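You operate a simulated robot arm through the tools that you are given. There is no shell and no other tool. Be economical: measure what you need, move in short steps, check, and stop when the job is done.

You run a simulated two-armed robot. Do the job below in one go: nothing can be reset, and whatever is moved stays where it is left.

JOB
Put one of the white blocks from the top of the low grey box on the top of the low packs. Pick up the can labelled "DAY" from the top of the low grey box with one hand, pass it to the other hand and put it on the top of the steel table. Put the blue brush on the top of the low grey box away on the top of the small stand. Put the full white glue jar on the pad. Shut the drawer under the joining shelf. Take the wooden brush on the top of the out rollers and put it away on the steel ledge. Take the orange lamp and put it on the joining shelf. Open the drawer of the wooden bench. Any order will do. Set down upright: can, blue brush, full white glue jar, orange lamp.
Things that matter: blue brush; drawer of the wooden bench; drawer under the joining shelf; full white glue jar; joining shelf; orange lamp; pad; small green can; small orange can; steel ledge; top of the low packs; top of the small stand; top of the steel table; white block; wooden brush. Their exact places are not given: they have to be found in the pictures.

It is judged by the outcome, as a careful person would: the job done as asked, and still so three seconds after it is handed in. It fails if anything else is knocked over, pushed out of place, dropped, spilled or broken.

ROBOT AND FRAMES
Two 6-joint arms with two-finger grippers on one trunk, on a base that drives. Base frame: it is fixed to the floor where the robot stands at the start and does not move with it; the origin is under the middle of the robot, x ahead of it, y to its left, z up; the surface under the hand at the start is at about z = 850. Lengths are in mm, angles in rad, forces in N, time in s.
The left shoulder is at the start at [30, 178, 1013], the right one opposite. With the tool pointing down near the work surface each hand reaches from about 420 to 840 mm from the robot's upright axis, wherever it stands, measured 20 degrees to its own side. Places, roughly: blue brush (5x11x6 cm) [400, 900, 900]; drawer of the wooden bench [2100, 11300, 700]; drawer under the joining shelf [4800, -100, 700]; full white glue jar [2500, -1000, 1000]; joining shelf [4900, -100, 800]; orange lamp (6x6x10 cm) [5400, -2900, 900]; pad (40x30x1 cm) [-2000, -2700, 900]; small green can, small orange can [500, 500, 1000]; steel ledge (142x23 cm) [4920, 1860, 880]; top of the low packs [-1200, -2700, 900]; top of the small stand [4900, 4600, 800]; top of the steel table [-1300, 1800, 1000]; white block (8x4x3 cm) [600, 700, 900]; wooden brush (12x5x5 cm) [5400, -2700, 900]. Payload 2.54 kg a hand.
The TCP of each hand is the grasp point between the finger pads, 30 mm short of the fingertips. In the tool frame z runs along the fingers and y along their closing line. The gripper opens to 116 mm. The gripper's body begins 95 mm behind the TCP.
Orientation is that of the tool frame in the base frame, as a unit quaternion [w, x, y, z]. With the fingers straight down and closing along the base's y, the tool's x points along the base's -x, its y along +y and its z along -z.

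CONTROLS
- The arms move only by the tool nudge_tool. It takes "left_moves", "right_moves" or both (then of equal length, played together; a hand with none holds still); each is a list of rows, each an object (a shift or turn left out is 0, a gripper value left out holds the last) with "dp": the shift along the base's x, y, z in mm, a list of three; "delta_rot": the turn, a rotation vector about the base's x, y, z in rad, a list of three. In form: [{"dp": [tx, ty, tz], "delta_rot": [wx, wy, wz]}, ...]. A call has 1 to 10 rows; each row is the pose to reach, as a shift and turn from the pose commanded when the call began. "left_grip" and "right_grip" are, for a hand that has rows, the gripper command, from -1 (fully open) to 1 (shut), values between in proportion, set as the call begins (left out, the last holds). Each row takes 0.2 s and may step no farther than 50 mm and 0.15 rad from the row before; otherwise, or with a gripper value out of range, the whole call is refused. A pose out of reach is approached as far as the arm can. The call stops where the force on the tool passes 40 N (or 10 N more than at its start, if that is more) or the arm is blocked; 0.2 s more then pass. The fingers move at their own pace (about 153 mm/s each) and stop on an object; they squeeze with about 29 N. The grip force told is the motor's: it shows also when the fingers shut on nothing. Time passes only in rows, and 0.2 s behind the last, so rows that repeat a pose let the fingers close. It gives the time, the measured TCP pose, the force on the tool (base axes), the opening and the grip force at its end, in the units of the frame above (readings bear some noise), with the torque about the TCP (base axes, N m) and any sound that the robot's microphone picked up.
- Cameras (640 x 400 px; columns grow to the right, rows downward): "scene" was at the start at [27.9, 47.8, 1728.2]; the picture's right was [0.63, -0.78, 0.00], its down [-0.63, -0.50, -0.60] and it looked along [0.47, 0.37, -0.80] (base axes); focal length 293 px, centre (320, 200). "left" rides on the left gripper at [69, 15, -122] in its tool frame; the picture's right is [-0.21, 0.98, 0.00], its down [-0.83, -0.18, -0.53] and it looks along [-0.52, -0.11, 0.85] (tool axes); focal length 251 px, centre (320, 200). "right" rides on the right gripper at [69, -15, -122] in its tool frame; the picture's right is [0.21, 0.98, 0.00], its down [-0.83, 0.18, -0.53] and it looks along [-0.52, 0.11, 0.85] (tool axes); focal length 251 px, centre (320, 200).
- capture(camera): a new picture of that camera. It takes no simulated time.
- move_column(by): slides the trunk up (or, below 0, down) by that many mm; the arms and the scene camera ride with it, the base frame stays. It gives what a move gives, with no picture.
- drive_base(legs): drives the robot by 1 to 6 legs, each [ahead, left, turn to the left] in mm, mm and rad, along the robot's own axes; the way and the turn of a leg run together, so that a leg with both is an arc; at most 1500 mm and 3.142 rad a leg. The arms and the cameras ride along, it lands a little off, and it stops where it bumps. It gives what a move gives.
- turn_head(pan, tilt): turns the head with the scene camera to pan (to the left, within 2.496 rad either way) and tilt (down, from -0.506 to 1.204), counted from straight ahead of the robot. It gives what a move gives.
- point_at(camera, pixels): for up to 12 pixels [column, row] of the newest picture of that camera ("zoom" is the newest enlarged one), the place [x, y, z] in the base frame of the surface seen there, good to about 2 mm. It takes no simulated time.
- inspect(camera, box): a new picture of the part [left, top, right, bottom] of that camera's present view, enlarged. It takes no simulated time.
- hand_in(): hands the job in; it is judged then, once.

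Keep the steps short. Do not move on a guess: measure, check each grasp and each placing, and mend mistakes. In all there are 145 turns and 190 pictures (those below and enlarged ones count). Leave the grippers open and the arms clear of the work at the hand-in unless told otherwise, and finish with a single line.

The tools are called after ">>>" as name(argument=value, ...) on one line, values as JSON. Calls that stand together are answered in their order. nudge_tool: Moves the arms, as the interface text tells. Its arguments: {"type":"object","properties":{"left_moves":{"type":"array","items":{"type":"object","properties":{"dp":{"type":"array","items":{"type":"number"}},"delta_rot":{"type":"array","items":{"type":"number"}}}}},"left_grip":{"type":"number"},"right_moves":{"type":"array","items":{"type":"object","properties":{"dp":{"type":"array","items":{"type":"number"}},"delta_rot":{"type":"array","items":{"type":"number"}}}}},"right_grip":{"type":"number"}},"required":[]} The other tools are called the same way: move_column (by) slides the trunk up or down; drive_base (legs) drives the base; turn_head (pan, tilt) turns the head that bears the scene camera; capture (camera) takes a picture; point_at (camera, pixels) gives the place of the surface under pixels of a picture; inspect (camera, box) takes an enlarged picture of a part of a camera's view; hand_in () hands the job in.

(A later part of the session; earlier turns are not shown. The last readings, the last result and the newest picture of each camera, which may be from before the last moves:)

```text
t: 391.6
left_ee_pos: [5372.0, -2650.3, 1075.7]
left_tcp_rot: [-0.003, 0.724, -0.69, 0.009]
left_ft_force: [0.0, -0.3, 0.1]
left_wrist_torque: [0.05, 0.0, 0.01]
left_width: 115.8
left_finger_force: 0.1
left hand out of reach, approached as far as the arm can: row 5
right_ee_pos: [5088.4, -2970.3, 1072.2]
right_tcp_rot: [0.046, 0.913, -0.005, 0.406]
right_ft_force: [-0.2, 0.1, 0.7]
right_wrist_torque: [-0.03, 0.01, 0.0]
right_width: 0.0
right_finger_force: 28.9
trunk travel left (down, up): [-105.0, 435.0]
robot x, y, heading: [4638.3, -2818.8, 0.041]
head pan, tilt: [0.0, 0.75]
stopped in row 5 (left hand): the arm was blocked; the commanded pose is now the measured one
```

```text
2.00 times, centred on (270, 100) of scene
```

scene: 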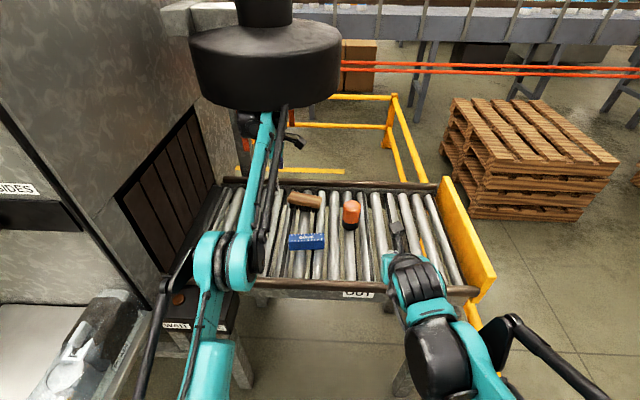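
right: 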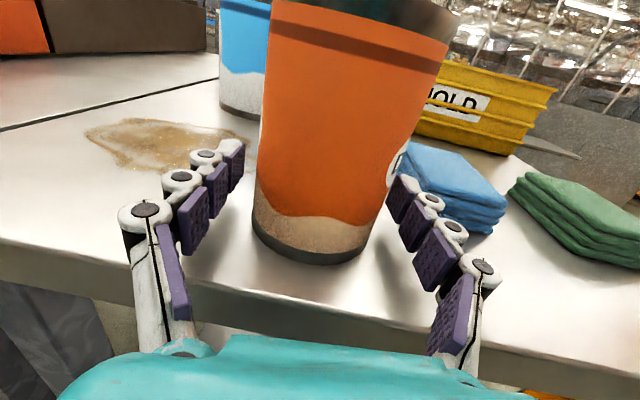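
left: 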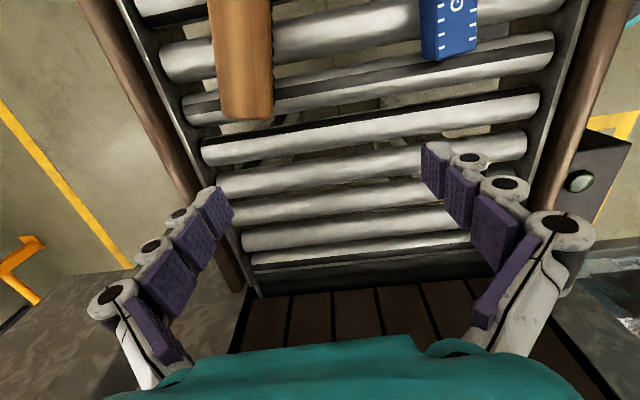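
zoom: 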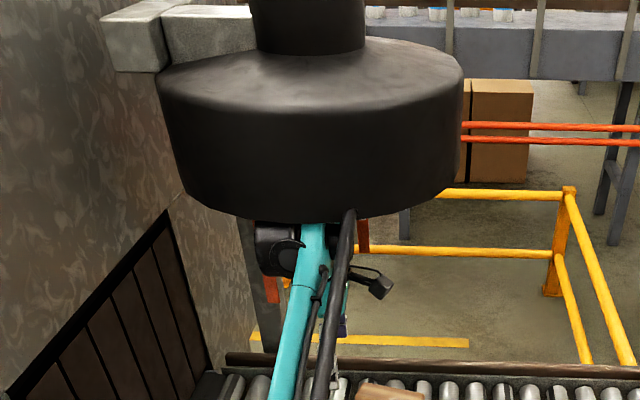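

The hood's underside is at about z 1340, and my wrist tops out about 255 mm above the TCP, so it touched. I'll back straight out and study what hangs beneath it.

>>> drive_base(legs=[[-450, 0, 0]])

>>> turn_head(pan=0.05, tilt=0.4)

>>> capture(camera="scene")

>>> inspect(camera="scene", box=[220, 60, 420, 260])

```text
t: 394.3
left_ee_pos: [4952.6, -2681.6, 1062.0]
left_tcp_rot: [0.001, 0.722, -0.692, -0.002]
left_ft_force: [-0.8, 0.5, -0.6]
left_wrist_torque: [-0.05, -0.05, -0.02]
left_width: 116.1
left_finger_force: 0.2
right_ee_pos: [4668.4, -2995.3, 1058.8]
right_tcp_rot: [0.043, 0.917, -0.009, 0.396]
right_ft_force: [-0.3, -0.2, 0.8]
right_wrist_torque: [-0.02, -0.01, 0.0]
right_width: 0.0
right_finger_force: 28.6
trunk travel left (down, up): [-105.0, 435.0]
robot x, y, heading: [4199.0, -2839.4, 0.042]
head pan, tilt: [0.0, 0.75]
```

```text
t: 395.2
left_ee_pos: [4952.7, -2681.3, 1061.0]
left_tcp_rot: [0.001, 0.721, -0.693, -0.002]
left_ft_force: [0.2, -0.1, -0.1]
left_wrist_torque: [0.0, 0.0, -0.02]
left_width: 115.9
left_finger_force: 0.0
right_ee_pos: [4669.4, -2995.0, 1060.3]
right_tcp_rot: [0.042, 0.917, -0.008, 0.396]
right_ft_force: [0.1, 0.0, 0.2]
right_wrist_torque: [-0.01, -0.03, 0.03]
right_width: 0.0
right_finger_force: 28.4
trunk travel left (down, up): [-105.0, 435.0]
robot x, y, heading: [4200.1, -2838.8, 0.043]
head pan, tilt: [0.051, 0.4]
```

```text
114 pictures are left
```

scene: 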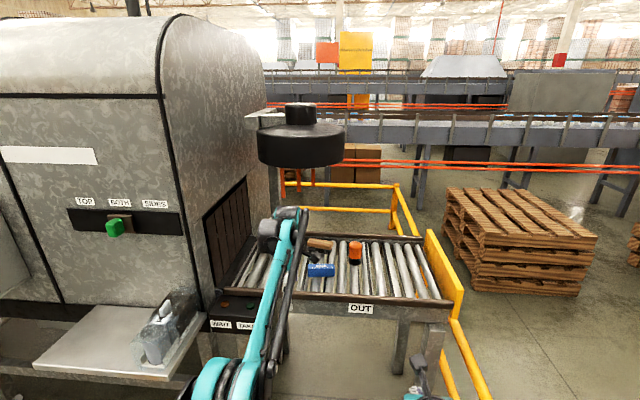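

```text
2.00 times, centred on (320, 160) of scene
```

zoom: 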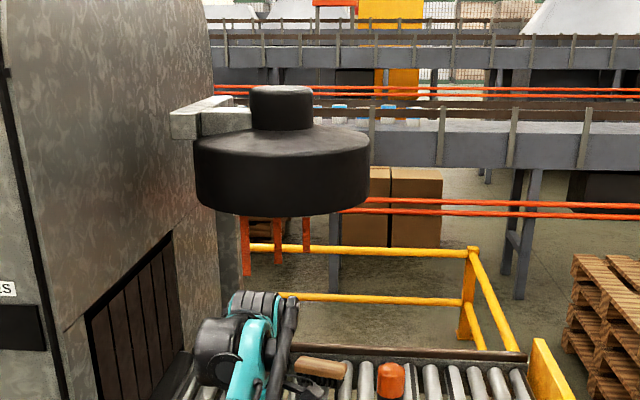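

I'll measure the red strips under the hood, and the lamp and brush again.

>>> point_at(camera="zoom", pixels=[[245, 260], [278, 250], [306, 235], [285, 205], [200, 190], [365, 190], [392, 380], [320, 368], [225, 250], [210, 130]])

```text
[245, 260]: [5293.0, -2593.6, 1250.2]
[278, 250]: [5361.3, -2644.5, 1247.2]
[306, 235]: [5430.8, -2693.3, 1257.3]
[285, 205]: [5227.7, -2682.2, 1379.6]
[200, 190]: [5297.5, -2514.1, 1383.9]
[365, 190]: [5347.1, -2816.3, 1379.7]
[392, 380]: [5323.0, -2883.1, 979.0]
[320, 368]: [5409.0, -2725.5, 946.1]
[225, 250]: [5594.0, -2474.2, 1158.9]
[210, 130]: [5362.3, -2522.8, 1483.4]
```

The red strips hang to about z 1215 over y ≥ -2694, and the hood covers y > -2835. The lamp at [5330,-2884] is just outside, so I'll take it first, keeping the hand below z ≈ 1040. I draw the left hand in and reposition.

>>> nudge_tool(left_moves=[{"dp": [-38, -28, -5]}, {"dp": [-76, -56, -10]}, {"dp": [-114, -84, -15]}, {"dp": [-153, -112, -21]}], left_grip=-1)

>>> drive_base(legs=[[0, -95, -0.043], [385, 0, 0]])

>>> turn_head(pan=0.0, tilt=0.75)

>>> capture(camera="scene")

>>> capture(camera="left")

```text
t: 396.2
left_ee_pos: [4798.1, -2794.8, 1038.9]
left_tcp_rot: [0.001, 0.723, -0.691, -0.003]
left_ft_force: [-0.9, -0.2, -0.2]
left_wrist_torque: [0.03, -0.01, 0.0]
left_width: 115.9
left_finger_force: 0.1
right_ee_pos: [4667.6, -2995.0, 1059.5]
right_tcp_rot: [0.043, 0.917, -0.009, 0.396]
right_ft_force: [-0.1, -1.0, -0.5]
right_wrist_torque: [0.01, -0.01, 0.0]
right_width: 0.0
right_finger_force: 28.4
trunk travel left (down, up): [-105.0, 435.0]
robot x, y, heading: [4198.1, -2836.9, 0.043]
head pan, tilt: [0.051, 0.4]
```

```text
t: 399.3
left_ee_pos: [5190.7, -2917.2, 1038.2]
left_tcp_rot: [-0.002, -0.706, 0.708, 0.003]
left_ft_force: [0.4, -0.9, -0.8]
left_wrist_torque: [0.0, 0.03, 0.0]
left_width: 115.9
left_finger_force: 0.0
right_ee_pos: [5050.3, -3111.9, 1058.3]
right_tcp_rot: [0.052, 0.917, -0.029, 0.393]
right_ft_force: [0.6, 0.2, 0.7]
right_wrist_torque: [-0.03, 0.03, -0.03]
right_width: 0.0
right_finger_force: 28.3
trunk travel left (down, up): [-105.0, 435.0]
robot x, y, heading: [4589.9, -2933.0, -0.004]
head pan, tilt: [0.051, 0.4]
```

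```text
t: 400.1
left_ee_pos: [5187.9, -2914.8, 1037.3]
left_tcp_rot: [-0.002, -0.707, 0.708, 0.003]
left_ft_force: [-0.6, -0.4, 1.0]
left_wrist_torque: [0.01, 0.0, -0.02]
left_width: 115.9
left_finger_force: 0.0
right_ee_pos: [5049.5, -3112.3, 1058.9]
right_tcp_rot: [0.052, 0.917, -0.029, 0.394]
right_ft_force: [0.3, -0.6, 0.7]
right_wrist_torque: [0.0, -0.01, -0.01]
right_width: 0.2
right_finger_force: 28.4
trunk travel left (down, up): [-105.0, 435.0]
robot x, y, heading: [4588.9, -2933.0, -0.0]
head pan, tilt: [0.0, 0.75]
```

```text
112 pictures are left
```

scene: 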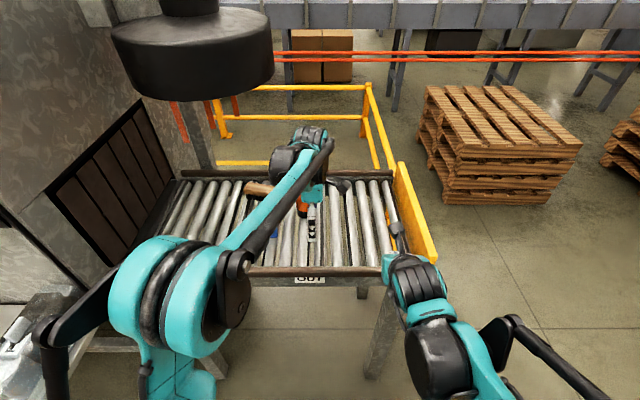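

```text
111 pictures are left
```

left: 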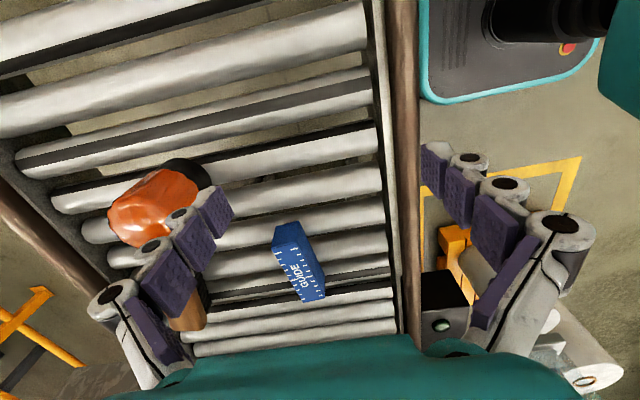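

Lamp dome at (155,205) in the left view. I'll measure it.

>>> point_at(camera="left", pixels=[[125, 215], [150, 210], [165, 180], [150, 240], [180, 200], [185, 172], [110, 215], [190, 320], [305, 290], [280, 230]])

```text
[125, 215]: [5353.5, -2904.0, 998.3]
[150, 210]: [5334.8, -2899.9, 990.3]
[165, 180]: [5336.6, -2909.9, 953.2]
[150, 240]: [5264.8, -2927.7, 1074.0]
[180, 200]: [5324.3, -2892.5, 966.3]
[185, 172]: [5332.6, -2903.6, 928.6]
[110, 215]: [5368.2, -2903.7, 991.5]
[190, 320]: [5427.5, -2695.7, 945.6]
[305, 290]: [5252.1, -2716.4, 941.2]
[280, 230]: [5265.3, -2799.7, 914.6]
```

Lamp centre ≈ [5352,-2882], top 998. I'll move over it at TCP z 1045, then down to 960.

>>> nudge_tool(left_moves=[{"dp": [0, 0, 8]}, {"dp": [41, 8, 8]}, {"dp": [82, 16, 8]}, {"dp": [123, 24, 8]}, {"dp": [164, 33, 8]}, {"dp": [164, 33, -20]}, {"dp": [164, 33, -50]}, {"dp": [164, 33, -77]}])

>>> capture(camera="left")

```text
t: 401.9
left_ee_pos: [5353.5, -2883.2, 961.4]
left_tcp_rot: [-0.002, -0.707, 0.708, 0.003]
left_ft_force: [0.0, 0.1, 0.3]
left_wrist_torque: [-0.04, -0.04, -0.04]
left_width: 116.1
left_finger_force: 0.0
left hand out of reach, approached as far as the arm can: row 5
right_ee_pos: [5049.2, -3111.3, 1059.2]
right_tcp_rot: [0.052, 0.917, -0.029, 0.395]
right_ft_force: [0.6, 0.6, -0.7]
right_wrist_torque: [0.03, 0.0, 0.03]
right_width: 0.0
right_finger_force: 28.9
trunk travel left (down, up): [-105.0, 435.0]
robot x, y, heading: [4586.1, -2928.1, -0.006]
head pan, tilt: [0.0, 0.75]
```

```text
110 pictures are left
```

left: 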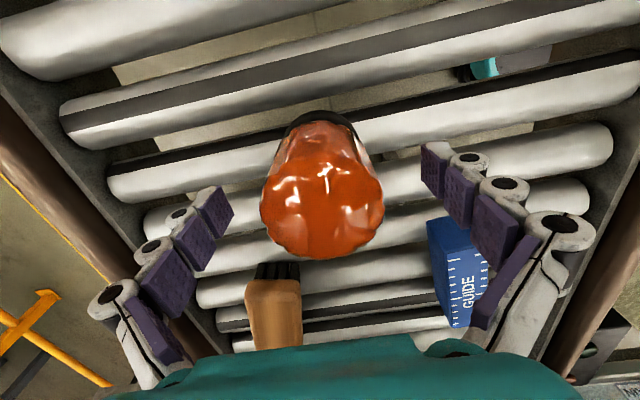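

The lamp is centred. Grip, lift, and draw back toward me.

>>> nudge_tool(left_moves=[{"dp": [0, 0, 0]}, {"dp": [0, 0, 0]}, {"dp": [0, 0, 0]}, {"dp": [0, 0, 25]}, {"dp": [-10, 0, 50]}, {"dp": [-50, -5, 70]}, {"dp": [-95, -10, 75]}, {"dp": [-140, -15, 75]}], left_grip=1)

>>> drive_base(legs=[[-700, 0, 0]])

>>> capture(camera="left")

```text
t: 403.8
left_ee_pos: [5209.8, -2896.8, 1038.3]
left_tcp_rot: [-0.002, -0.707, 0.708, 0.003]
left_ft_force: [-0.6, -0.9, -1.4]
left_wrist_torque: [-0.02, -0.02, 0.03]
left_width: 54.5
left_finger_force: 28.9
right_ee_pos: [5048.3, -3110.7, 1060.0]
right_tcp_rot: [0.051, 0.916, -0.028, 0.396]
right_ft_force: [-0.7, -0.7, -0.8]
right_wrist_torque: [0.02, -0.05, 0.01]
right_width: 0.1
right_finger_force: 28.9
trunk travel left (down, up): [-105.0, 435.0]
robot x, y, heading: [4586.0, -2933.1, -0.005]
head pan, tilt: [0.0, 0.75]
```

```text
t: 407.6
left_ee_pos: [4517.1, -2894.4, 1036.2]
left_tcp_rot: [0.001, 0.707, -0.707, -0.003]
left_ft_force: [0.7, -0.6, -1.3]
left_wrist_torque: [-0.01, 0.0, -0.03]
left_width: 54.4
left_finger_force: 28.6
right_ee_pos: [4354.4, -3107.7, 1061.0]
right_tcp_rot: [0.051, 0.917, -0.028, 0.395]
right_ft_force: [0.1, 0.7, 0.2]
right_wrist_torque: [-0.02, 0.0, 0.06]
right_width: 0.0
right_finger_force: 29.1
trunk travel left (down, up): [-105.0, 435.0]
robot x, y, heading: [3893.5, -2929.9, 0.002]
head pan, tilt: [0.0, 0.75]
```

```text
109 pictures are left
```

left: 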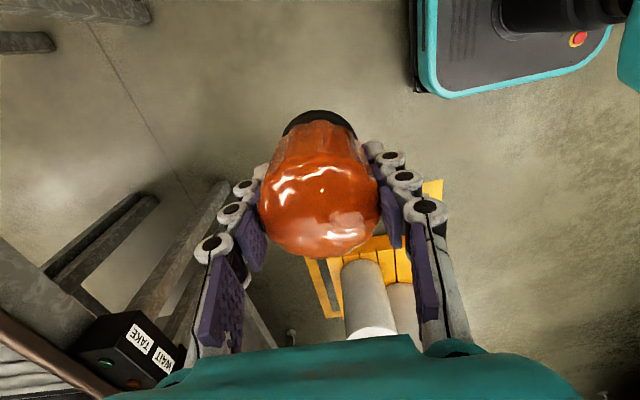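

The lamp is held. I'll back away, slide north to y ≈ -270 and come up to the joining shelf.

>>> drive_base(legs=[[-250, 0, 0], [0, 1400, 0], [0, 1255, 0], [480, 0, 0]])

>>> capture(camera="scene")

>>> inspect(camera="scene", box=[220, 90, 420, 220])

```text
t: 424.4
left_ee_pos: [4770.1, -231.5, 1036.0]
left_tcp_rot: [-0.001, -0.704, 0.711, 0.003]
left_ft_force: [0.3, -0.1, -1.9]
left_wrist_torque: [0.0, 0.03, 0.01]
left_width: 54.5
left_finger_force: 29.5
right_ee_pos: [4605.5, -443.8, 1059.4]
right_tcp_rot: [0.053, 0.917, -0.032, 0.395]
right_ft_force: [-0.4, 0.1, 0.2]
right_wrist_torque: [0.01, 0.03, -0.03]
right_width: 0.0
right_finger_force: 28.5
trunk travel left (down, up): [-105.0, 435.0]
robot x, y, heading: [4143.0, -265.0, -0.008]
head pan, tilt: [0.0, 0.75]
```

```text
108 pictures are left
```

scene: 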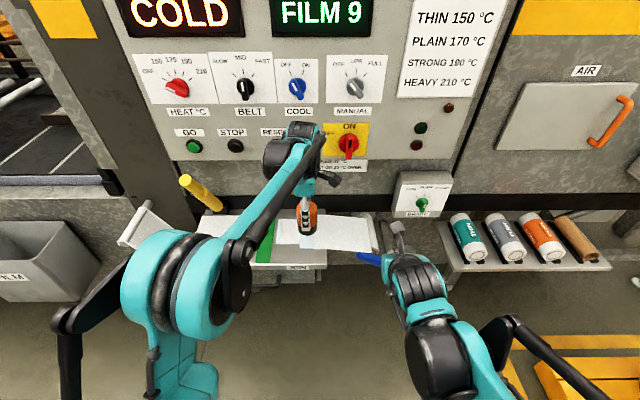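

```text
3.08 times, centred on (320, 155) of scene
```

zoom: 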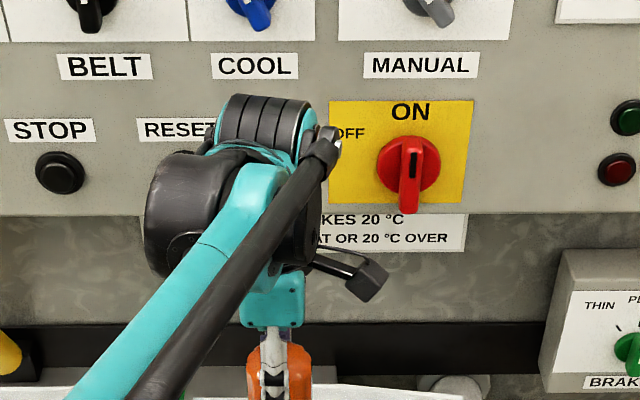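

The wrist is well short of the panel knobs. I'll measure the free front strip of the shelf near (300,252).

>>> point_at(camera="scene", pixels=[[300, 253], [290, 262], [325, 258], [318, 242], [279, 250], [280, 235], [290, 243], [335, 245], [348, 145], [268, 255], [305, 260], [352, 248]])

>>> inspect(camera="scene", box=[230, 200, 400, 290])

```text
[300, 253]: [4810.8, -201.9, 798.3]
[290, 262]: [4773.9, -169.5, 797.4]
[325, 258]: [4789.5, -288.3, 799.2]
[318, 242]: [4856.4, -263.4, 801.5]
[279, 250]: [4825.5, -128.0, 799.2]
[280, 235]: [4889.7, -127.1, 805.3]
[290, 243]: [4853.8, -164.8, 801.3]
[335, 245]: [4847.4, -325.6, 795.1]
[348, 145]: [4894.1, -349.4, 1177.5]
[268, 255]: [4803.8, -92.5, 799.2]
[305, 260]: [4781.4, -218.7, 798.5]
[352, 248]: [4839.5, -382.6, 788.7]
```

```text
3.76 times, centred on (315, 245) of scene
```

zoom: 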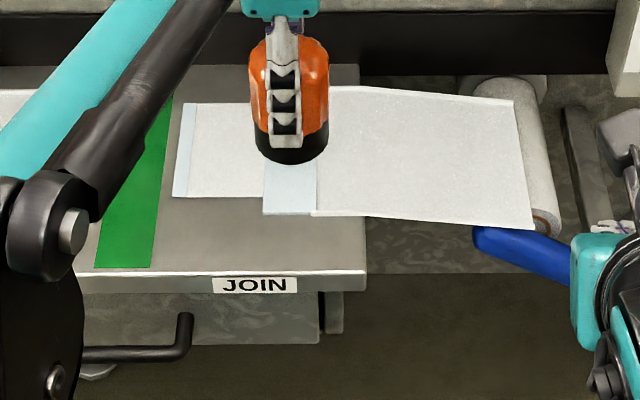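

There's free steel at about [4806,-170] between the green strip and the paper. I'll lower the hand below the knobs first, then move over the spot.

>>> nudge_tool(left_moves=[{"dp": [0, 10, -45]}, {"dp": [0, 30, -90]}, {"dp": [10, 50, -125]}, {"dp": [25, 61, -140]}, {"dp": [36, 61, -155]}, {"dp": [36, 61, -163]}])

>>> inspect(camera="scene", box=[230, 190, 400, 290])

```text
t: 425.9
left_ee_pos: [4805.5, -170.2, 872.2]
left_tcp_rot: [-0.002, -0.704, 0.71, 0.003]
left_ft_force: [0.6, -0.3, -1.4]
left_wrist_torque: [-0.01, 0.03, -0.03]
left_width: 54.8
left_finger_force: 29.1
right_ee_pos: [4605.1, -444.5, 1060.3]
right_tcp_rot: [0.053, 0.917, -0.033, 0.394]
right_ft_force: [-0.4, -1.0, 0.2]
right_wrist_torque: [-0.02, 0.0, 0.0]
right_width: 0.0
right_finger_force: 28.7
trunk travel left (down, up): [-105.0, 435.0]
robot x, y, heading: [4144.1, -262.6, -0.01]
head pan, tilt: [0.0, 0.75]
```

```text
3.76 times, centred on (315, 240) of scene
```

zoom: 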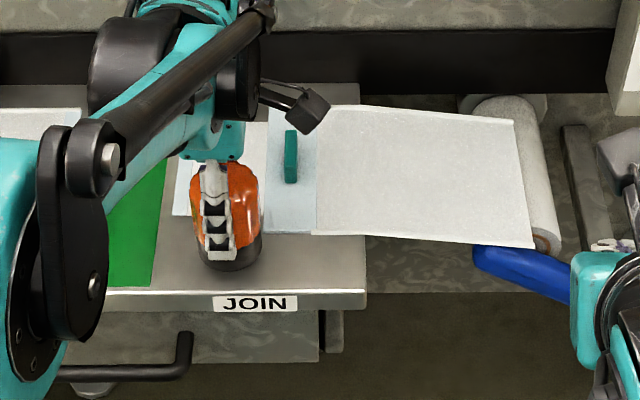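

The lamp is just above the shelf, between the strip and the paper. Creep down to contact.

>>> nudge_tool(left_moves=[{"dp": [-2, 0, -3]}, {"dp": [-2, 0, -6]}, {"dp": [-2, 0, -9]}, {"dp": [-2, 0, -12]}])

```text
t: 426.9
left_ee_pos: [4802.8, -169.1, 861.9]
left_tcp_rot: [0.0, -0.704, 0.71, 0.002]
left_ft_force: [2.4, 0.0, 6.0]
left_wrist_torque: [-0.01, -0.07, 0.03]
left_width: 54.4
left_finger_force: 28.9
right_ee_pos: [4604.3, -444.4, 1060.3]
right_tcp_rot: [0.053, 0.917, -0.032, 0.394]
right_ft_force: [0.7, -0.5, 0.2]
right_wrist_torque: [0.0, 0.0, -0.03]
right_width: 0.1
right_finger_force: 29.2
trunk travel left (down, up): [-105.0, 435.0]
robot x, y, heading: [4146.1, -263.3, -0.008]
head pan, tilt: [0.0, 0.75]
```

Light contact (6 N). Open, rise just clear of the lamp, and back away.

>>> nudge_tool(left_moves=[{"dp": [0, 0, 0]}, {"dp": [0, 0, 0]}, {"dp": [0, 0, 0]}, {"dp": [0, 0, 40]}, {"dp": [-10, 0, 80]}, {"dp": [-30, 0, 115]}, {"dp": [-60, 0, 130]}], left_grip=-1)

>>> drive_base(legs=[[-300, 0, 0]])

>>> capture(camera="scene")

```text
t: 428.4
left_ee_pos: [4741.9, -170.4, 992.0]
left_tcp_rot: [-0.001, -0.705, 0.71, 0.003]
left_ft_force: [-0.1, 0.8, 1.3]
left_wrist_torque: [0.0, -0.01, 0.01]
left_width: 115.9
left_finger_force: 0.1
right_ee_pos: [4603.6, -442.9, 1060.6]
right_tcp_rot: [0.053, 0.917, -0.032, 0.395]
right_ft_force: [-0.5, -0.5, 0.5]
right_wrist_torque: [0.0, -0.01, -0.02]
right_width: 0.0
right_finger_force: 28.9
trunk travel left (down, up): [-105.0, 435.0]
robot x, y, heading: [4148.9, -262.6, -0.007]
head pan, tilt: [0.0, 0.75]
```

```text
t: 430.5
left_ee_pos: [4441.2, -166.2, 992.1]
left_tcp_rot: [-0.001, -0.704, 0.71, 0.002]
left_ft_force: [-0.6, 0.7, 0.0]
left_wrist_torque: [-0.02, -0.03, 0.02]
left_width: 115.8
left_finger_force: 0.1
right_ee_pos: [4303.8, -440.4, 1059.9]
right_tcp_rot: [0.052, 0.917, -0.03, 0.395]
right_ft_force: [0.0, 0.4, -0.1]
right_wrist_torque: [0.01, -0.02, -0.01]
right_width: 0.2
right_finger_force: 28.4
trunk travel left (down, up): [-105.0, 435.0]
robot x, y, heading: [3844.2, -258.1, -0.012]
head pan, tilt: [0.0, 0.75]
```

```text
104 pictures are left
```

scene: 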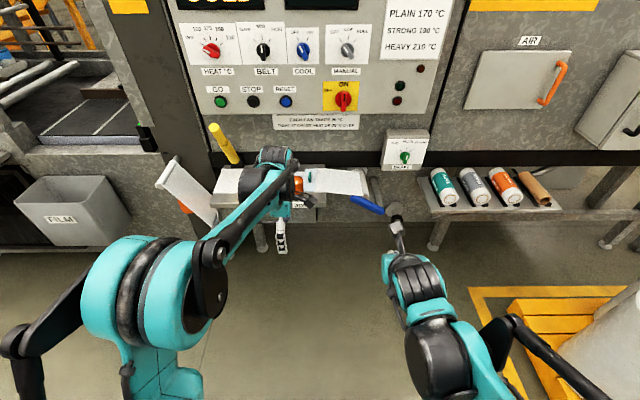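

Next, the wooden brush. I'll drive back to the rollers and stop short at about (4395,-2930). While I pass I take one look at the lamp.

>>> inspect(camera="scene", box=[250, 150, 350, 220])

>>> drive_base(legs=[[-200, 0, 0.012], [0, -1400, 0], [0, -1270, 0], [750, 0, 0]])

>>> nudge_tool(left_moves=[{"dp": [0, 15, 0], "delta_rot": [0.115, 0, 0]}, {"dp": [0, 30, 0], "delta_rot": [0.23, 0, 0]}, {"dp": [0, 45, 0], "delta_rot": [0.345, 0, 0]}, {"dp": [0, 60, 0], "delta_rot": [0.46, 0, 0]}])

>>> capture(camera="scene")

```text
5.71 times, centred on (300, 185) of scene
```

zoom: 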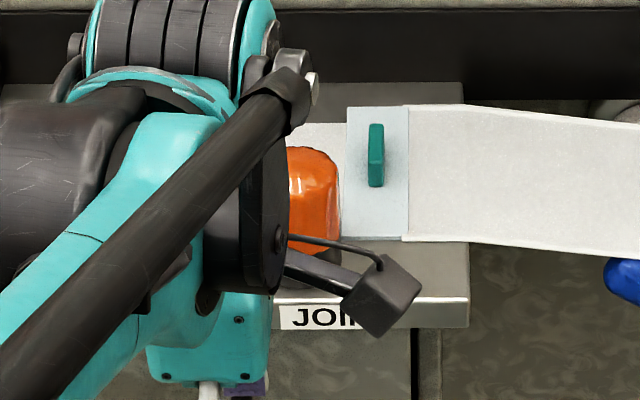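

```text
t: 448.3
left_ee_pos: [4963.5, -2858.3, 989.6]
left_tcp_rot: [-0.001, -0.699, 0.715, 0.004]
left_ft_force: [0.5, -0.4, -0.1]
left_wrist_torque: [-0.03, 0.0, 0.03]
left_width: 116.0
left_finger_force: 0.0
right_ee_pos: [4819.7, -3132.0, 1059.2]
right_tcp_rot: [0.055, 0.917, -0.038, 0.394]
right_ft_force: [0.2, -0.4, -0.3]
right_wrist_torque: [-0.01, -0.03, 0.01]
right_width: 0.0
right_finger_force: 28.4
trunk travel left (down, up): [-105.0, 435.0]
robot x, y, heading: [4365.8, -2944.7, -0.029]
head pan, tilt: [0.0, 0.75]
```

```text
t: 449.3
left_ee_pos: [4963.6, -2798.6, 991.4]
left_tcp_rot: [0.159, -0.68, 0.696, 0.166]
left_ft_force: [-0.6, 0.8, 0.1]
left_wrist_torque: [-0.02, 0.0, 0.02]
left_width: 116.0
left_finger_force: 0.1
right_ee_pos: [4819.0, -3131.2, 1059.5]
right_tcp_rot: [0.056, 0.917, -0.039, 0.394]
right_ft_force: [0.2, 0.5, 0.4]
right_wrist_torque: [0.02, 0.04, 0.0]
right_width: 0.1
right_finger_force: 28.4
trunk travel left (down, up): [-105.0, 435.0]
robot x, y, heading: [4364.4, -2944.8, -0.03]
head pan, tilt: [0.0, 0.75]
```

```text
102 pictures are left
```

scene: 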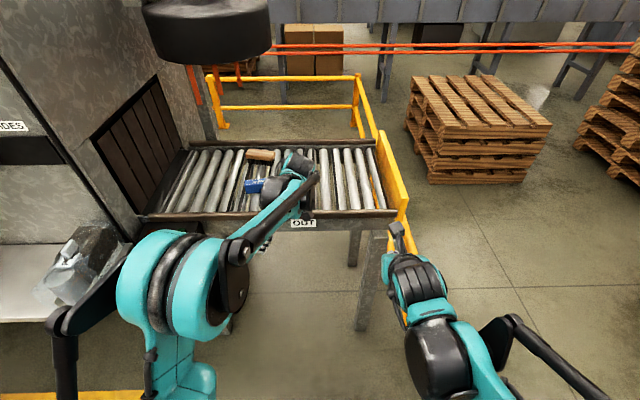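

The lamp stands upright on the shelf. The left hand is tilted about 26° with its wrist to the south. I'll straighten the heading, drive ahead 320, then check the brush position.

>>> drive_base(legs=[[0, 0, 0.03], [320, 0, 0]])

>>> capture(camera="left")

>>> capture(camera="scene")

```text
t: 451.9
left_ee_pos: [5281.2, -2779.3, 991.0]
left_tcp_rot: [-0.155, 0.692, -0.685, -0.169]
left_ft_force: [0.4, 0.5, 0.0]
left_wrist_torque: [0.01, 0.03, -0.01]
left_width: 116.0
left_finger_force: 0.1
right_ee_pos: [5149.7, -3116.8, 1057.4]
right_tcp_rot: [0.049, 0.917, -0.024, 0.394]
right_ft_force: [0.3, -0.1, 0.1]
right_wrist_torque: [-0.03, 0.02, 0.05]
right_width: 0.0
right_finger_force: 28.4
trunk travel left (down, up): [-105.0, 435.0]
robot x, y, heading: [4686.6, -2939.4, 0.007]
head pan, tilt: [0.0, 0.75]
```

```text
101 pictures are left
```

left: 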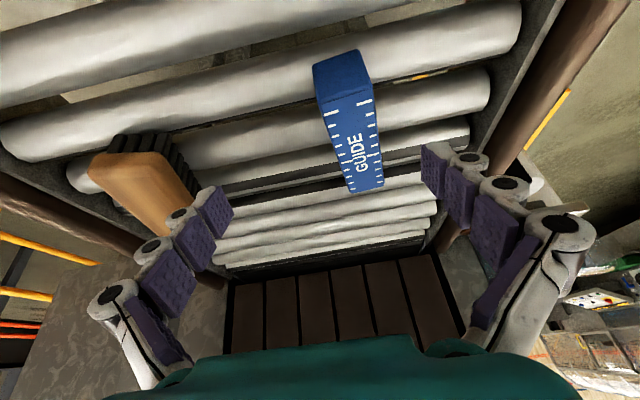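

```text
100 pictures are left
```

scene: 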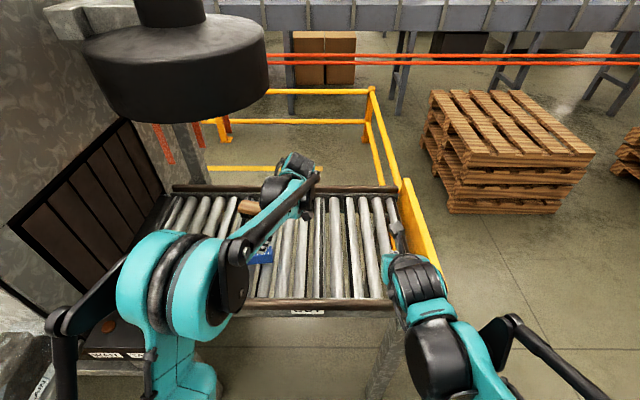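

The brush's near (south) end shows at (130,165) in the left view. I'll measure it.

>>> point_at(camera="left", pixels=[[95, 160], [160, 155], [125, 165], [150, 190], [190, 185], [140, 148], [130, 195], [150, 215], [345, 90]])

```text
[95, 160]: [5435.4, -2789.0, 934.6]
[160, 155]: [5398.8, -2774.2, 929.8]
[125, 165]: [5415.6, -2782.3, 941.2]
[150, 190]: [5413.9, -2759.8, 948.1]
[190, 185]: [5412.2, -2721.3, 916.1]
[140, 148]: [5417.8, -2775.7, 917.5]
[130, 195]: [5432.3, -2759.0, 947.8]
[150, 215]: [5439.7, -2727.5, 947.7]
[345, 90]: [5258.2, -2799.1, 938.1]
```

The brush axis is yawed about 0.2 rad, with its middle at about [5430,-2733] and top at 948. I'll move over it with a matching turn, then go down to 938.

>>> nudge_tool(left_moves=[{"dp": [37, 11, 0], "delta_rot": [0, 0, -0.05]}, {"dp": [74, 22, 0], "delta_rot": [0, 0, -0.1]}, {"dp": [111, 33, 0], "delta_rot": [0, 0, -0.15]}, {"dp": [148, 45, 0], "delta_rot": [0, 0, -0.2]}])

>>> capture(camera="left")

```text
t: 452.9
left_ee_pos: [5429.1, -2731.8, 991.1]
left_tcp_rot: [0.172, -0.619, 0.751, 0.152]
left_ft_force: [-0.1, 0.6, 0.3]
left_wrist_torque: [0.03, 0.03, -0.01]
left_width: 116.0
left_finger_force: 0.0
right_ee_pos: [5148.6, -3114.4, 1058.8]
right_tcp_rot: [0.05, 0.917, -0.025, 0.395]
right_ft_force: [0.1, 1.3, 0.0]
right_wrist_torque: [0.01, 0.02, -0.05]
right_width: 0.0
right_finger_force: 29.0
trunk travel left (down, up): [-105.0, 435.0]
robot x, y, heading: [4682.0, -2942.4, 0.005]
head pan, tilt: [0.0, 0.75]
```

```text
99 pictures are left
```

left: 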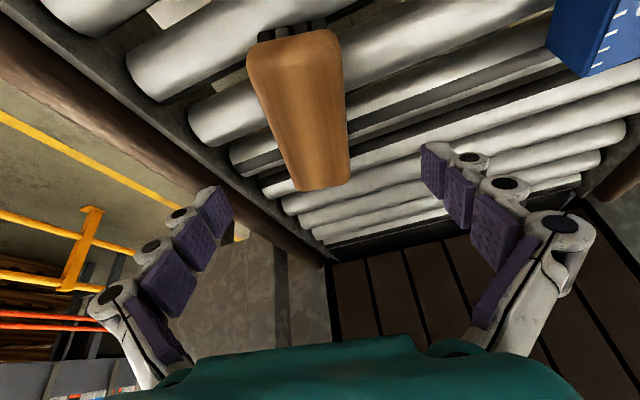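

The brush lies between the fingers and is aligned. Next I lower 53 and grip.

>>> nudge_tool(left_moves=[{"dp": [0, 0, -25]}, {"dp": [0, -2, -45]}, {"dp": [0, -2, -53]}])

>>> nudge_tool(left_moves=[{"dp": [0, 0, 0]}, {"dp": [0, 0, 0]}, {"dp": [0, 0, 0]}, {"dp": [0, 0, 20]}, {"dp": [0, -5, 45]}, {"dp": [-20, -20, 60]}, {"dp": [-55, -35, 65]}, {"dp": [-95, -45, 65]}], left_grip=1)

>>> capture(camera="left")

```text
t: 453.7
left_ee_pos: [5429.8, -2734.6, 938.8]
left_tcp_rot: [0.171, -0.62, 0.751, 0.152]
left_ft_force: [-0.1, 0.2, -0.4]
left_wrist_torque: [0.01, 0.0, -0.03]
left_width: 116.1
left_finger_force: 0.1
right_ee_pos: [5147.5, -3115.1, 1058.5]
right_tcp_rot: [0.05, 0.917, -0.025, 0.396]
right_ft_force: [0.2, 0.9, 0.3]
right_wrist_torque: [0.02, -0.04, 0.0]
right_width: 0.0
right_finger_force: 28.8
trunk travel left (down, up): [-105.0, 435.0]
robot x, y, heading: [4688.6, -2939.9, 0.006]
head pan, tilt: [0.0, 0.75]
```

```text
t: 455.5
left_ee_pos: [5333.3, -2781.3, 1002.7]
left_tcp_rot: [0.172, -0.619, 0.751, 0.151]
left_ft_force: [-0.2, -0.8, -1.0]
left_wrist_torque: [-0.03, -0.04, -0.04]
left_width: 48.2
left_finger_force: 29.1
right_ee_pos: [5147.5, -3115.1, 1060.0]
right_tcp_rot: [0.05, 0.917, -0.025, 0.396]
right_ft_force: [0.3, 0.0, 0.1]
right_wrist_torque: [0.0, 0.0, -0.02]
right_width: 0.5
right_finger_force: 28.6
trunk travel left (down, up): [-105.0, 435.0]
robot x, y, heading: [4684.2, -2941.9, 0.003]
head pan, tilt: [0.0, 0.75]
```

```text
98 pictures are left
```

left: 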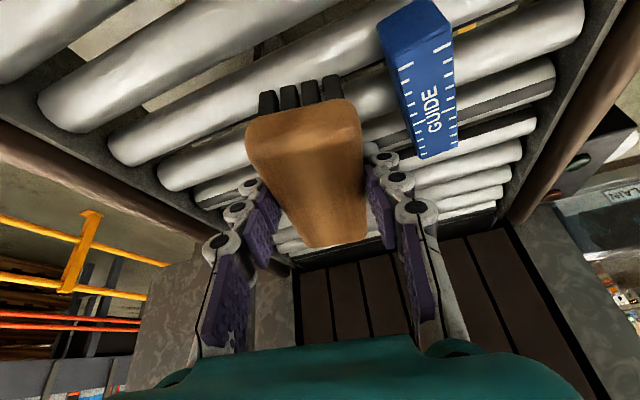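

The brush is held (width 48). I'll raise it a little more, back out, then slide north to the ledge.

>>> nudge_tool(left_moves=[{"dp": [-5, 0, 20]}, {"dp": [-10, 0, 28]}])

>>> drive_base(legs=[[-950, 0, 0], [0, 1400, 0], [0, 1400, 0], [0, 1320, 0], [300, 0, 0]])

>>> turn_head(pan=0.15, tilt=0.7)

>>> capture(camera="scene")

```text
t: 456.1
left_ee_pos: [5324.2, -2779.6, 1032.1]
left_tcp_rot: [0.172, -0.619, 0.751, 0.152]
left_ft_force: [-0.1, 0.4, -1.1]
left_wrist_torque: [0.04, -0.01, -0.03]
left_width: 48.6
left_finger_force: 29.2
right_ee_pos: [5148.9, -3114.8, 1059.8]
right_tcp_rot: [0.05, 0.917, -0.025, 0.395]
right_ft_force: [1.5, -0.4, 0.0]
right_wrist_torque: [-0.01, 0.0, -0.02]
right_width: 0.0
right_finger_force: 28.8
trunk travel left (down, up): [-105.0, 435.0]
robot x, y, heading: [4683.9, -2943.5, 0.001]
head pan, tilt: [0.0, 0.75]
```

```text
t: 482.1
left_ee_pos: [4593.8, 1356.6, 1030.6]
left_tcp_rot: [0.17, -0.624, 0.747, 0.154]
left_ft_force: [0.5, 0.4, -0.7]
left_wrist_torque: [0.01, 0.05, 0.05]
left_width: 48.6
left_finger_force: 29.3
right_ee_pos: [4422.5, 1019.7, 1058.1]
right_tcp_rot: [0.048, 0.917, -0.02, 0.396]
right_ft_force: [0.7, 0.0, -0.7]
right_wrist_torque: [0.01, 0.03, 0.03]
right_width: 0.0
right_finger_force: 28.7
trunk travel left (down, up): [-105.0, 435.0]
robot x, y, heading: [3957.4, 1188.4, 0.017]
head pan, tilt: [0.0, 0.75]
```

```text
t: 482.8
left_ee_pos: [4594.2, 1356.5, 1030.2]
left_tcp_rot: [0.171, -0.624, 0.747, 0.154]
left_ft_force: [-0.6, 0.4, -1.7]
left_wrist_torque: [-0.01, -0.04, -0.03]
left_width: 48.2
left_finger_force: 28.8
right_ee_pos: [4421.1, 1019.8, 1060.3]
right_tcp_rot: [0.047, 0.917, -0.019, 0.395]
right_ft_force: [-0.5, -0.3, -0.3]
right_wrist_torque: [-0.03, 0.01, 0.0]
right_width: 0.0
right_finger_force: 28.0
trunk travel left (down, up): [-105.0, 435.0]
robot x, y, heading: [3957.2, 1187.6, 0.012]
head pan, tilt: [0.15, 0.7]
```

```text
97 pictures are left
```

scene: 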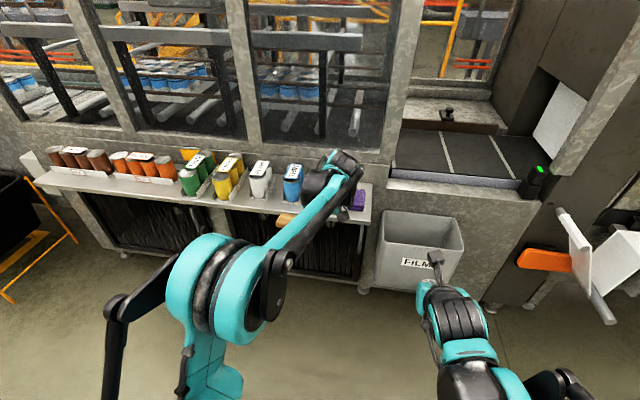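

I'll measure the gap on the ledge: the blue can's right side at (303,195) and the sponge's left edge at (352,205).

>>> inspect(camera="scene", box=[260, 150, 400, 240])

>>> point_at(camera="scene", pixels=[[302, 198], [300, 205], [353, 205], [362, 215], [345, 218], [310, 207], [292, 190], [350, 190], [365, 190]])

```text
4.44 times, centred on (330, 195) of scene
```

zoom: 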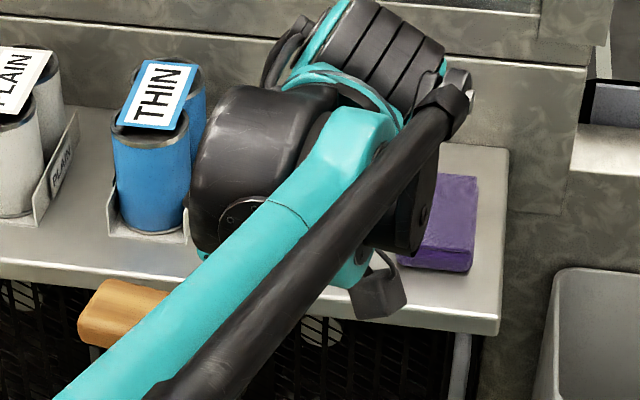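

```text
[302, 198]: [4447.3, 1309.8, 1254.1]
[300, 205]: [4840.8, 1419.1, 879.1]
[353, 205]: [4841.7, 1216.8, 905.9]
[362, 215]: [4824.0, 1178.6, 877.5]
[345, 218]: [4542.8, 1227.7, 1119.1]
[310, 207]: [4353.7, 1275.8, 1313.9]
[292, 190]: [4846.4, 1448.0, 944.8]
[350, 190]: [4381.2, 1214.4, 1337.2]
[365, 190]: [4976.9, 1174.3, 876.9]
```

The gap runs from y 1225 to 1420, so I'll aim for [4890,1322]. I drive ahead 200, then reach over and lower to about 10 mm above the ledge.

>>> drive_base(legs=[[200, 0, 0]])

>>> nudge_tool(left_moves=[{"dp": [32, -12, 0]}, {"dp": [64, -24, 0]}, {"dp": [96, -36, 0]}, {"dp": [96, -36, -40]}, {"dp": [96, -36, -75]}, {"dp": [96, -36, -95]}])

>>> capture(camera="left")

>>> capture(camera="scene")

```text
t: 484.4
left_ee_pos: [4794.5, 1358.8, 1030.8]
left_tcp_rot: [0.17, -0.623, 0.748, 0.154]
left_ft_force: [0.4, 1.6, -0.8]
left_wrist_torque: [0.01, 0.04, 0.04]
left_width: 48.5
left_finger_force: 28.9
right_ee_pos: [4623.3, 1021.8, 1058.4]
right_tcp_rot: [0.048, 0.918, -0.02, 0.394]
right_ft_force: [0.0, -0.3, -0.6]
right_wrist_torque: [-0.01, 0.01, 0.02]
right_width: 0.0
right_finger_force: 28.9
trunk travel left (down, up): [-105.0, 435.0]
robot x, y, heading: [4155.9, 1189.9, 0.011]
head pan, tilt: [0.15, 0.7]
```

```text
t: 485.8
left_ee_pos: [4890.0, 1324.3, 935.2]
left_tcp_rot: [0.17, -0.624, 0.747, 0.153]
left_ft_force: [0.4, -0.4, -0.3]
left_wrist_torque: [-0.01, 0.0, -0.01]
left_width: 48.4
left_finger_force: 28.9
right_ee_pos: [4622.3, 1022.1, 1060.2]
right_tcp_rot: [0.047, 0.917, -0.019, 0.395]
right_ft_force: [-0.1, -0.2, 0.2]
right_wrist_torque: [-0.03, -0.04, 0.04]
right_width: 0.0
right_finger_force: 28.3
trunk travel left (down, up): [-105.0, 435.0]
robot x, y, heading: [4154.6, 1190.6, 0.015]
head pan, tilt: [0.15, 0.7]
```

```text
95 pictures are left
```

left: 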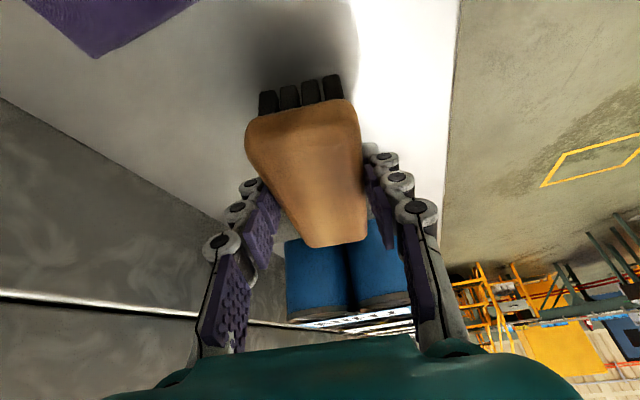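

```text
94 pictures are left
```

scene: 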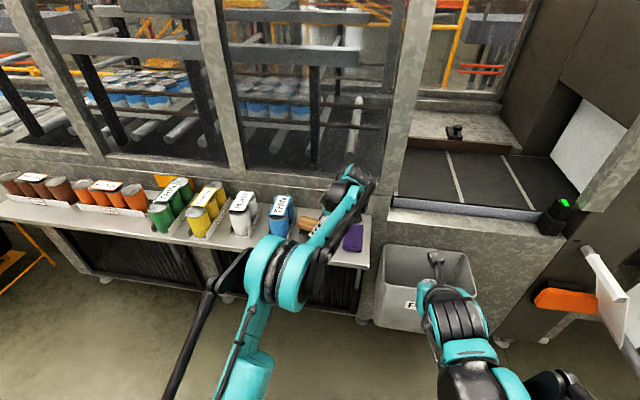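

It's clear on both sides. Creep down.

>>> nudge_tool(left_moves=[{"dp": [0, -3, -5]}, {"dp": [0, -3, -9]}, {"dp": [0, -3, -12]}, {"dp": [0, -3, -15]}])

```text
t: 486.8
left_ee_pos: [4889.8, 1320.3, 921.1]
left_tcp_rot: [0.171, -0.623, 0.748, 0.152]
left_ft_force: [1.0, -0.1, -1.0]
left_wrist_torque: [-0.01, 0.0, 0.01]
left_width: 48.6
left_finger_force: 29.2
right_ee_pos: [4621.6, 1021.8, 1059.3]
right_tcp_rot: [0.047, 0.917, -0.019, 0.395]
right_ft_force: [-0.1, -0.2, -0.3]
right_wrist_torque: [0.03, 0.0, -0.01]
right_width: 0.0
right_finger_force: 27.9
trunk travel left (down, up): [-105.0, 435.0]
robot x, y, heading: [4158.5, 1190.3, 0.019]
head pan, tilt: [0.15, 0.7]
```

No contact yet at 921, so I go on a few mm more.

>>> nudge_tool(left_moves=[{"dp": [0, 0, -2]}, {"dp": [0, 0, -4]}, {"dp": [0, 0, -6]}])

>>> capture(camera="left")

```text
t: 487.6
left_ee_pos: [4890.6, 1319.9, 915.1]
left_tcp_rot: [0.172, -0.624, 0.747, 0.153]
left_ft_force: [6.6, -0.9, 22.7]
left_wrist_torque: [0.21, -0.32, -0.03]
left_width: 48.9
left_finger_force: 29.2
right_ee_pos: [4620.9, 1021.4, 1059.9]
right_tcp_rot: [0.048, 0.917, -0.02, 0.396]
right_ft_force: [0.2, -0.4, 0.0]
right_wrist_torque: [0.0, -0.04, 0.02]
right_width: 0.2
right_finger_force: 28.5
trunk travel left (down, up): [-105.0, 435.0]
robot x, y, heading: [4157.5, 1192.3, 0.016]
head pan, tilt: [0.15, 0.7]
```

```text
93 pictures are left
```

left: 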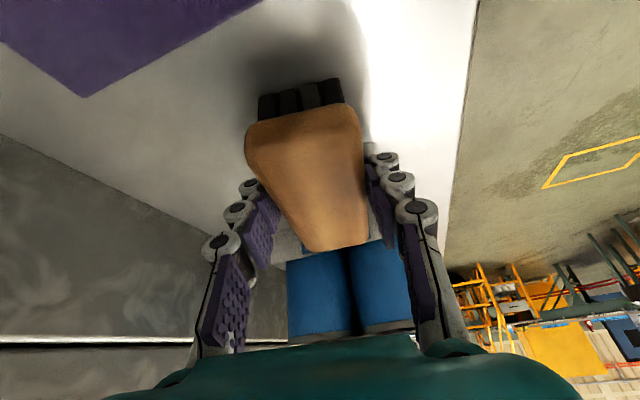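

Contact (23 N). Open a little, rise straight up, back off, and check.

>>> nudge_tool(left_moves=[{"dp": [0, 0, 1]}, {"dp": [0, 0, 1]}, {"dp": [0, 0, 1]}, {"dp": [0, 0, 40]}, {"dp": [0, 0, 80]}, {"dp": [0, 0, 120]}, {"dp": [-30, 0, 140]}], left_grip=-0.5)

>>> drive_base(legs=[[-350, 0, 0]])

>>> turn_head(pan=0.0, tilt=0.6)

>>> capture(camera="scene")

```text
t: 489.2
left_ee_pos: [4858.4, 1320.7, 1056.1]
left_tcp_rot: [0.171, -0.624, 0.747, 0.152]
left_ft_force: [-1.0, 0.5, 0.1]
left_wrist_torque: [-0.02, 0.03, 0.0]
left_width: 86.8
left_finger_force: 0.0
right_ee_pos: [4620.9, 1022.8, 1058.8]
right_tcp_rot: [0.047, 0.917, -0.019, 0.396]
right_ft_force: [0.4, 0.5, 0.3]
right_wrist_torque: [0.0, -0.04, 0.01]
right_width: 0.0
right_finger_force: 28.2
trunk travel left (down, up): [-105.0, 435.0]
robot x, y, heading: [4154.4, 1192.3, 0.013]
head pan, tilt: [0.15, 0.7]
```

```text
t: 491.5
left_ee_pos: [4509.0, 1315.2, 1055.1]
left_tcp_rot: [0.171, -0.625, 0.746, 0.152]
left_ft_force: [-0.4, 0.4, -0.2]
left_wrist_torque: [-0.02, -0.03, 0.01]
left_width: 86.8
left_finger_force: 0.0
right_ee_pos: [4271.4, 1017.3, 1059.7]
right_tcp_rot: [0.047, 0.917, -0.019, 0.395]
right_ft_force: [-0.4, -0.6, -0.4]
right_wrist_torque: [-0.05, -0.04, -0.01]
right_width: 0.0
right_finger_force: 28.9
trunk travel left (down, up): [-105.0, 435.0]
robot x, y, heading: [3809.6, 1187.0, 0.02]
head pan, tilt: [0.15, 0.7]
```

```text
t: 492.2
left_ee_pos: [4511.1, 1313.9, 1055.1]
left_tcp_rot: [0.17, -0.625, 0.746, 0.154]
left_ft_force: [0.3, 0.3, 0.1]
left_wrist_torque: [0.0, 0.03, 0.01]
left_width: 86.9
left_finger_force: 0.1
right_ee_pos: [4273.5, 1017.9, 1060.4]
right_tcp_rot: [0.047, 0.918, -0.019, 0.394]
right_ft_force: [0.7, -0.2, -1.0]
right_wrist_torque: [-0.02, 0.01, 0.0]
right_width: 0.0
right_finger_force: 28.9
trunk travel left (down, up): [-105.0, 435.0]
robot x, y, heading: [3808.5, 1186.4, 0.016]
head pan, tilt: [0.0, 0.6]
```

```text
92 pictures are left
```

scene: 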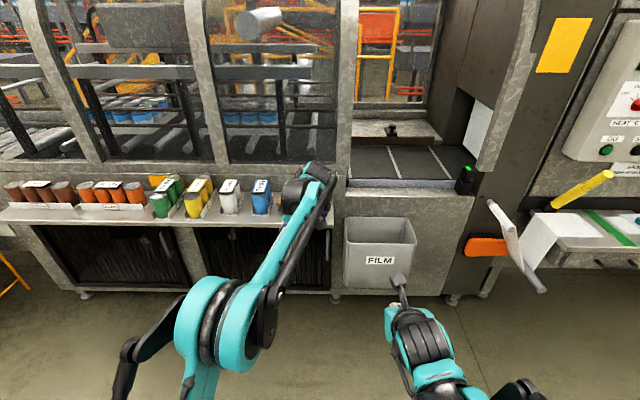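

The arm hides the brush. I'll slide south a bit, glance back at the ledge and also at the lamp, then drive the way back to the west aisle.

>>> drive_base(legs=[[-250, 0, -0.016], [0, -700, 0]])

>>> turn_head(pan=0.45, tilt=0.45)

>>> inspect(camera="scene", box=[200, 120, 440, 270])

>>> drive_base(legs=[[0, -1300, 0], [0, -1320, 0], [-1450, 0, 0], [-1450, 130, 0]])

```text
t: 497.4
left_ee_pos: [4265.3, 602.1, 1055.1]
left_tcp_rot: [0.172, -0.618, 0.752, 0.152]
left_ft_force: [-0.2, -0.2, -0.2]
left_wrist_torque: [0.03, 0.01, 0.03]
left_width: 87.1
left_finger_force: 0.0
right_ee_pos: [4021.1, 306.4, 1060.3]
right_tcp_rot: [0.05, 0.917, -0.027, 0.395]
right_ft_force: [0.0, 0.9, -0.4]
right_wrist_torque: [0.02, 0.02, -0.01]
right_width: 0.1
right_finger_force: 28.6
trunk travel left (down, up): [-105.0, 435.0]
robot x, y, heading: [3556.5, 479.8, 0.004]
head pan, tilt: [0.0, 0.6]
```

```text
t: 498.3
left_ee_pos: [4265.5, 602.1, 1055.7]
left_tcp_rot: [0.172, -0.618, 0.752, 0.152]
left_ft_force: [-0.3, -0.1, -1.1]
left_wrist_torque: [-0.03, -0.04, -0.01]
left_width: 87.1
left_finger_force: 0.0
right_ee_pos: [4021.6, 306.9, 1059.1]
right_tcp_rot: [0.05, 0.917, -0.025, 0.395]
right_ft_force: [0.4, -0.3, 0.1]
right_wrist_torque: [-0.02, 0.03, 0.03]
right_width: 0.0
right_finger_force: 28.7
trunk travel left (down, up): [-105.0, 435.0]
robot x, y, heading: [3558.7, 483.5, 0.004]
head pan, tilt: [0.45, 0.45]
```

```text
2.67 times, centred on (320, 195) of scene
```

zoom: 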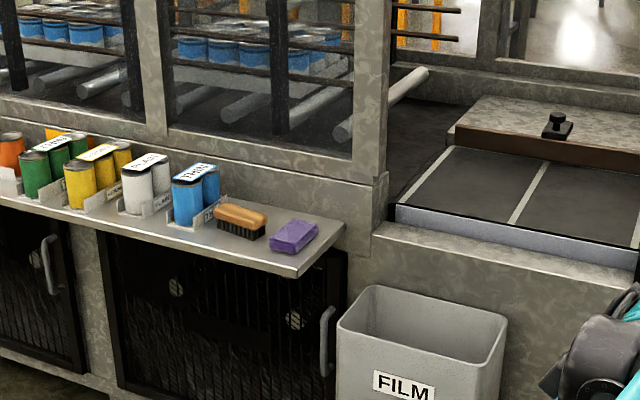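

```text
t: 524.7
left_ee_pos: [1386.9, -1899.6, 1055.6]
left_tcp_rot: [0.174, -0.61, 0.758, 0.15]
left_ft_force: [0.6, 0.0, 0.0]
left_wrist_torque: [0.01, 0.01, 0.0]
left_width: 86.8
left_finger_force: 0.1
right_ee_pos: [1137.2, -2188.7, 1060.0]
right_tcp_rot: [0.054, 0.917, -0.036, 0.394]
right_ft_force: [-1.0, -0.3, -0.7]
right_wrist_torque: [0.0, 0.02, -0.01]
right_width: 0.0
right_finger_force: 28.7
trunk travel left (down, up): [-105.0, 435.0]
robot x, y, heading: [678.9, -2003.7, -0.017]
head pan, tilt: [0.45, 0.45]
```

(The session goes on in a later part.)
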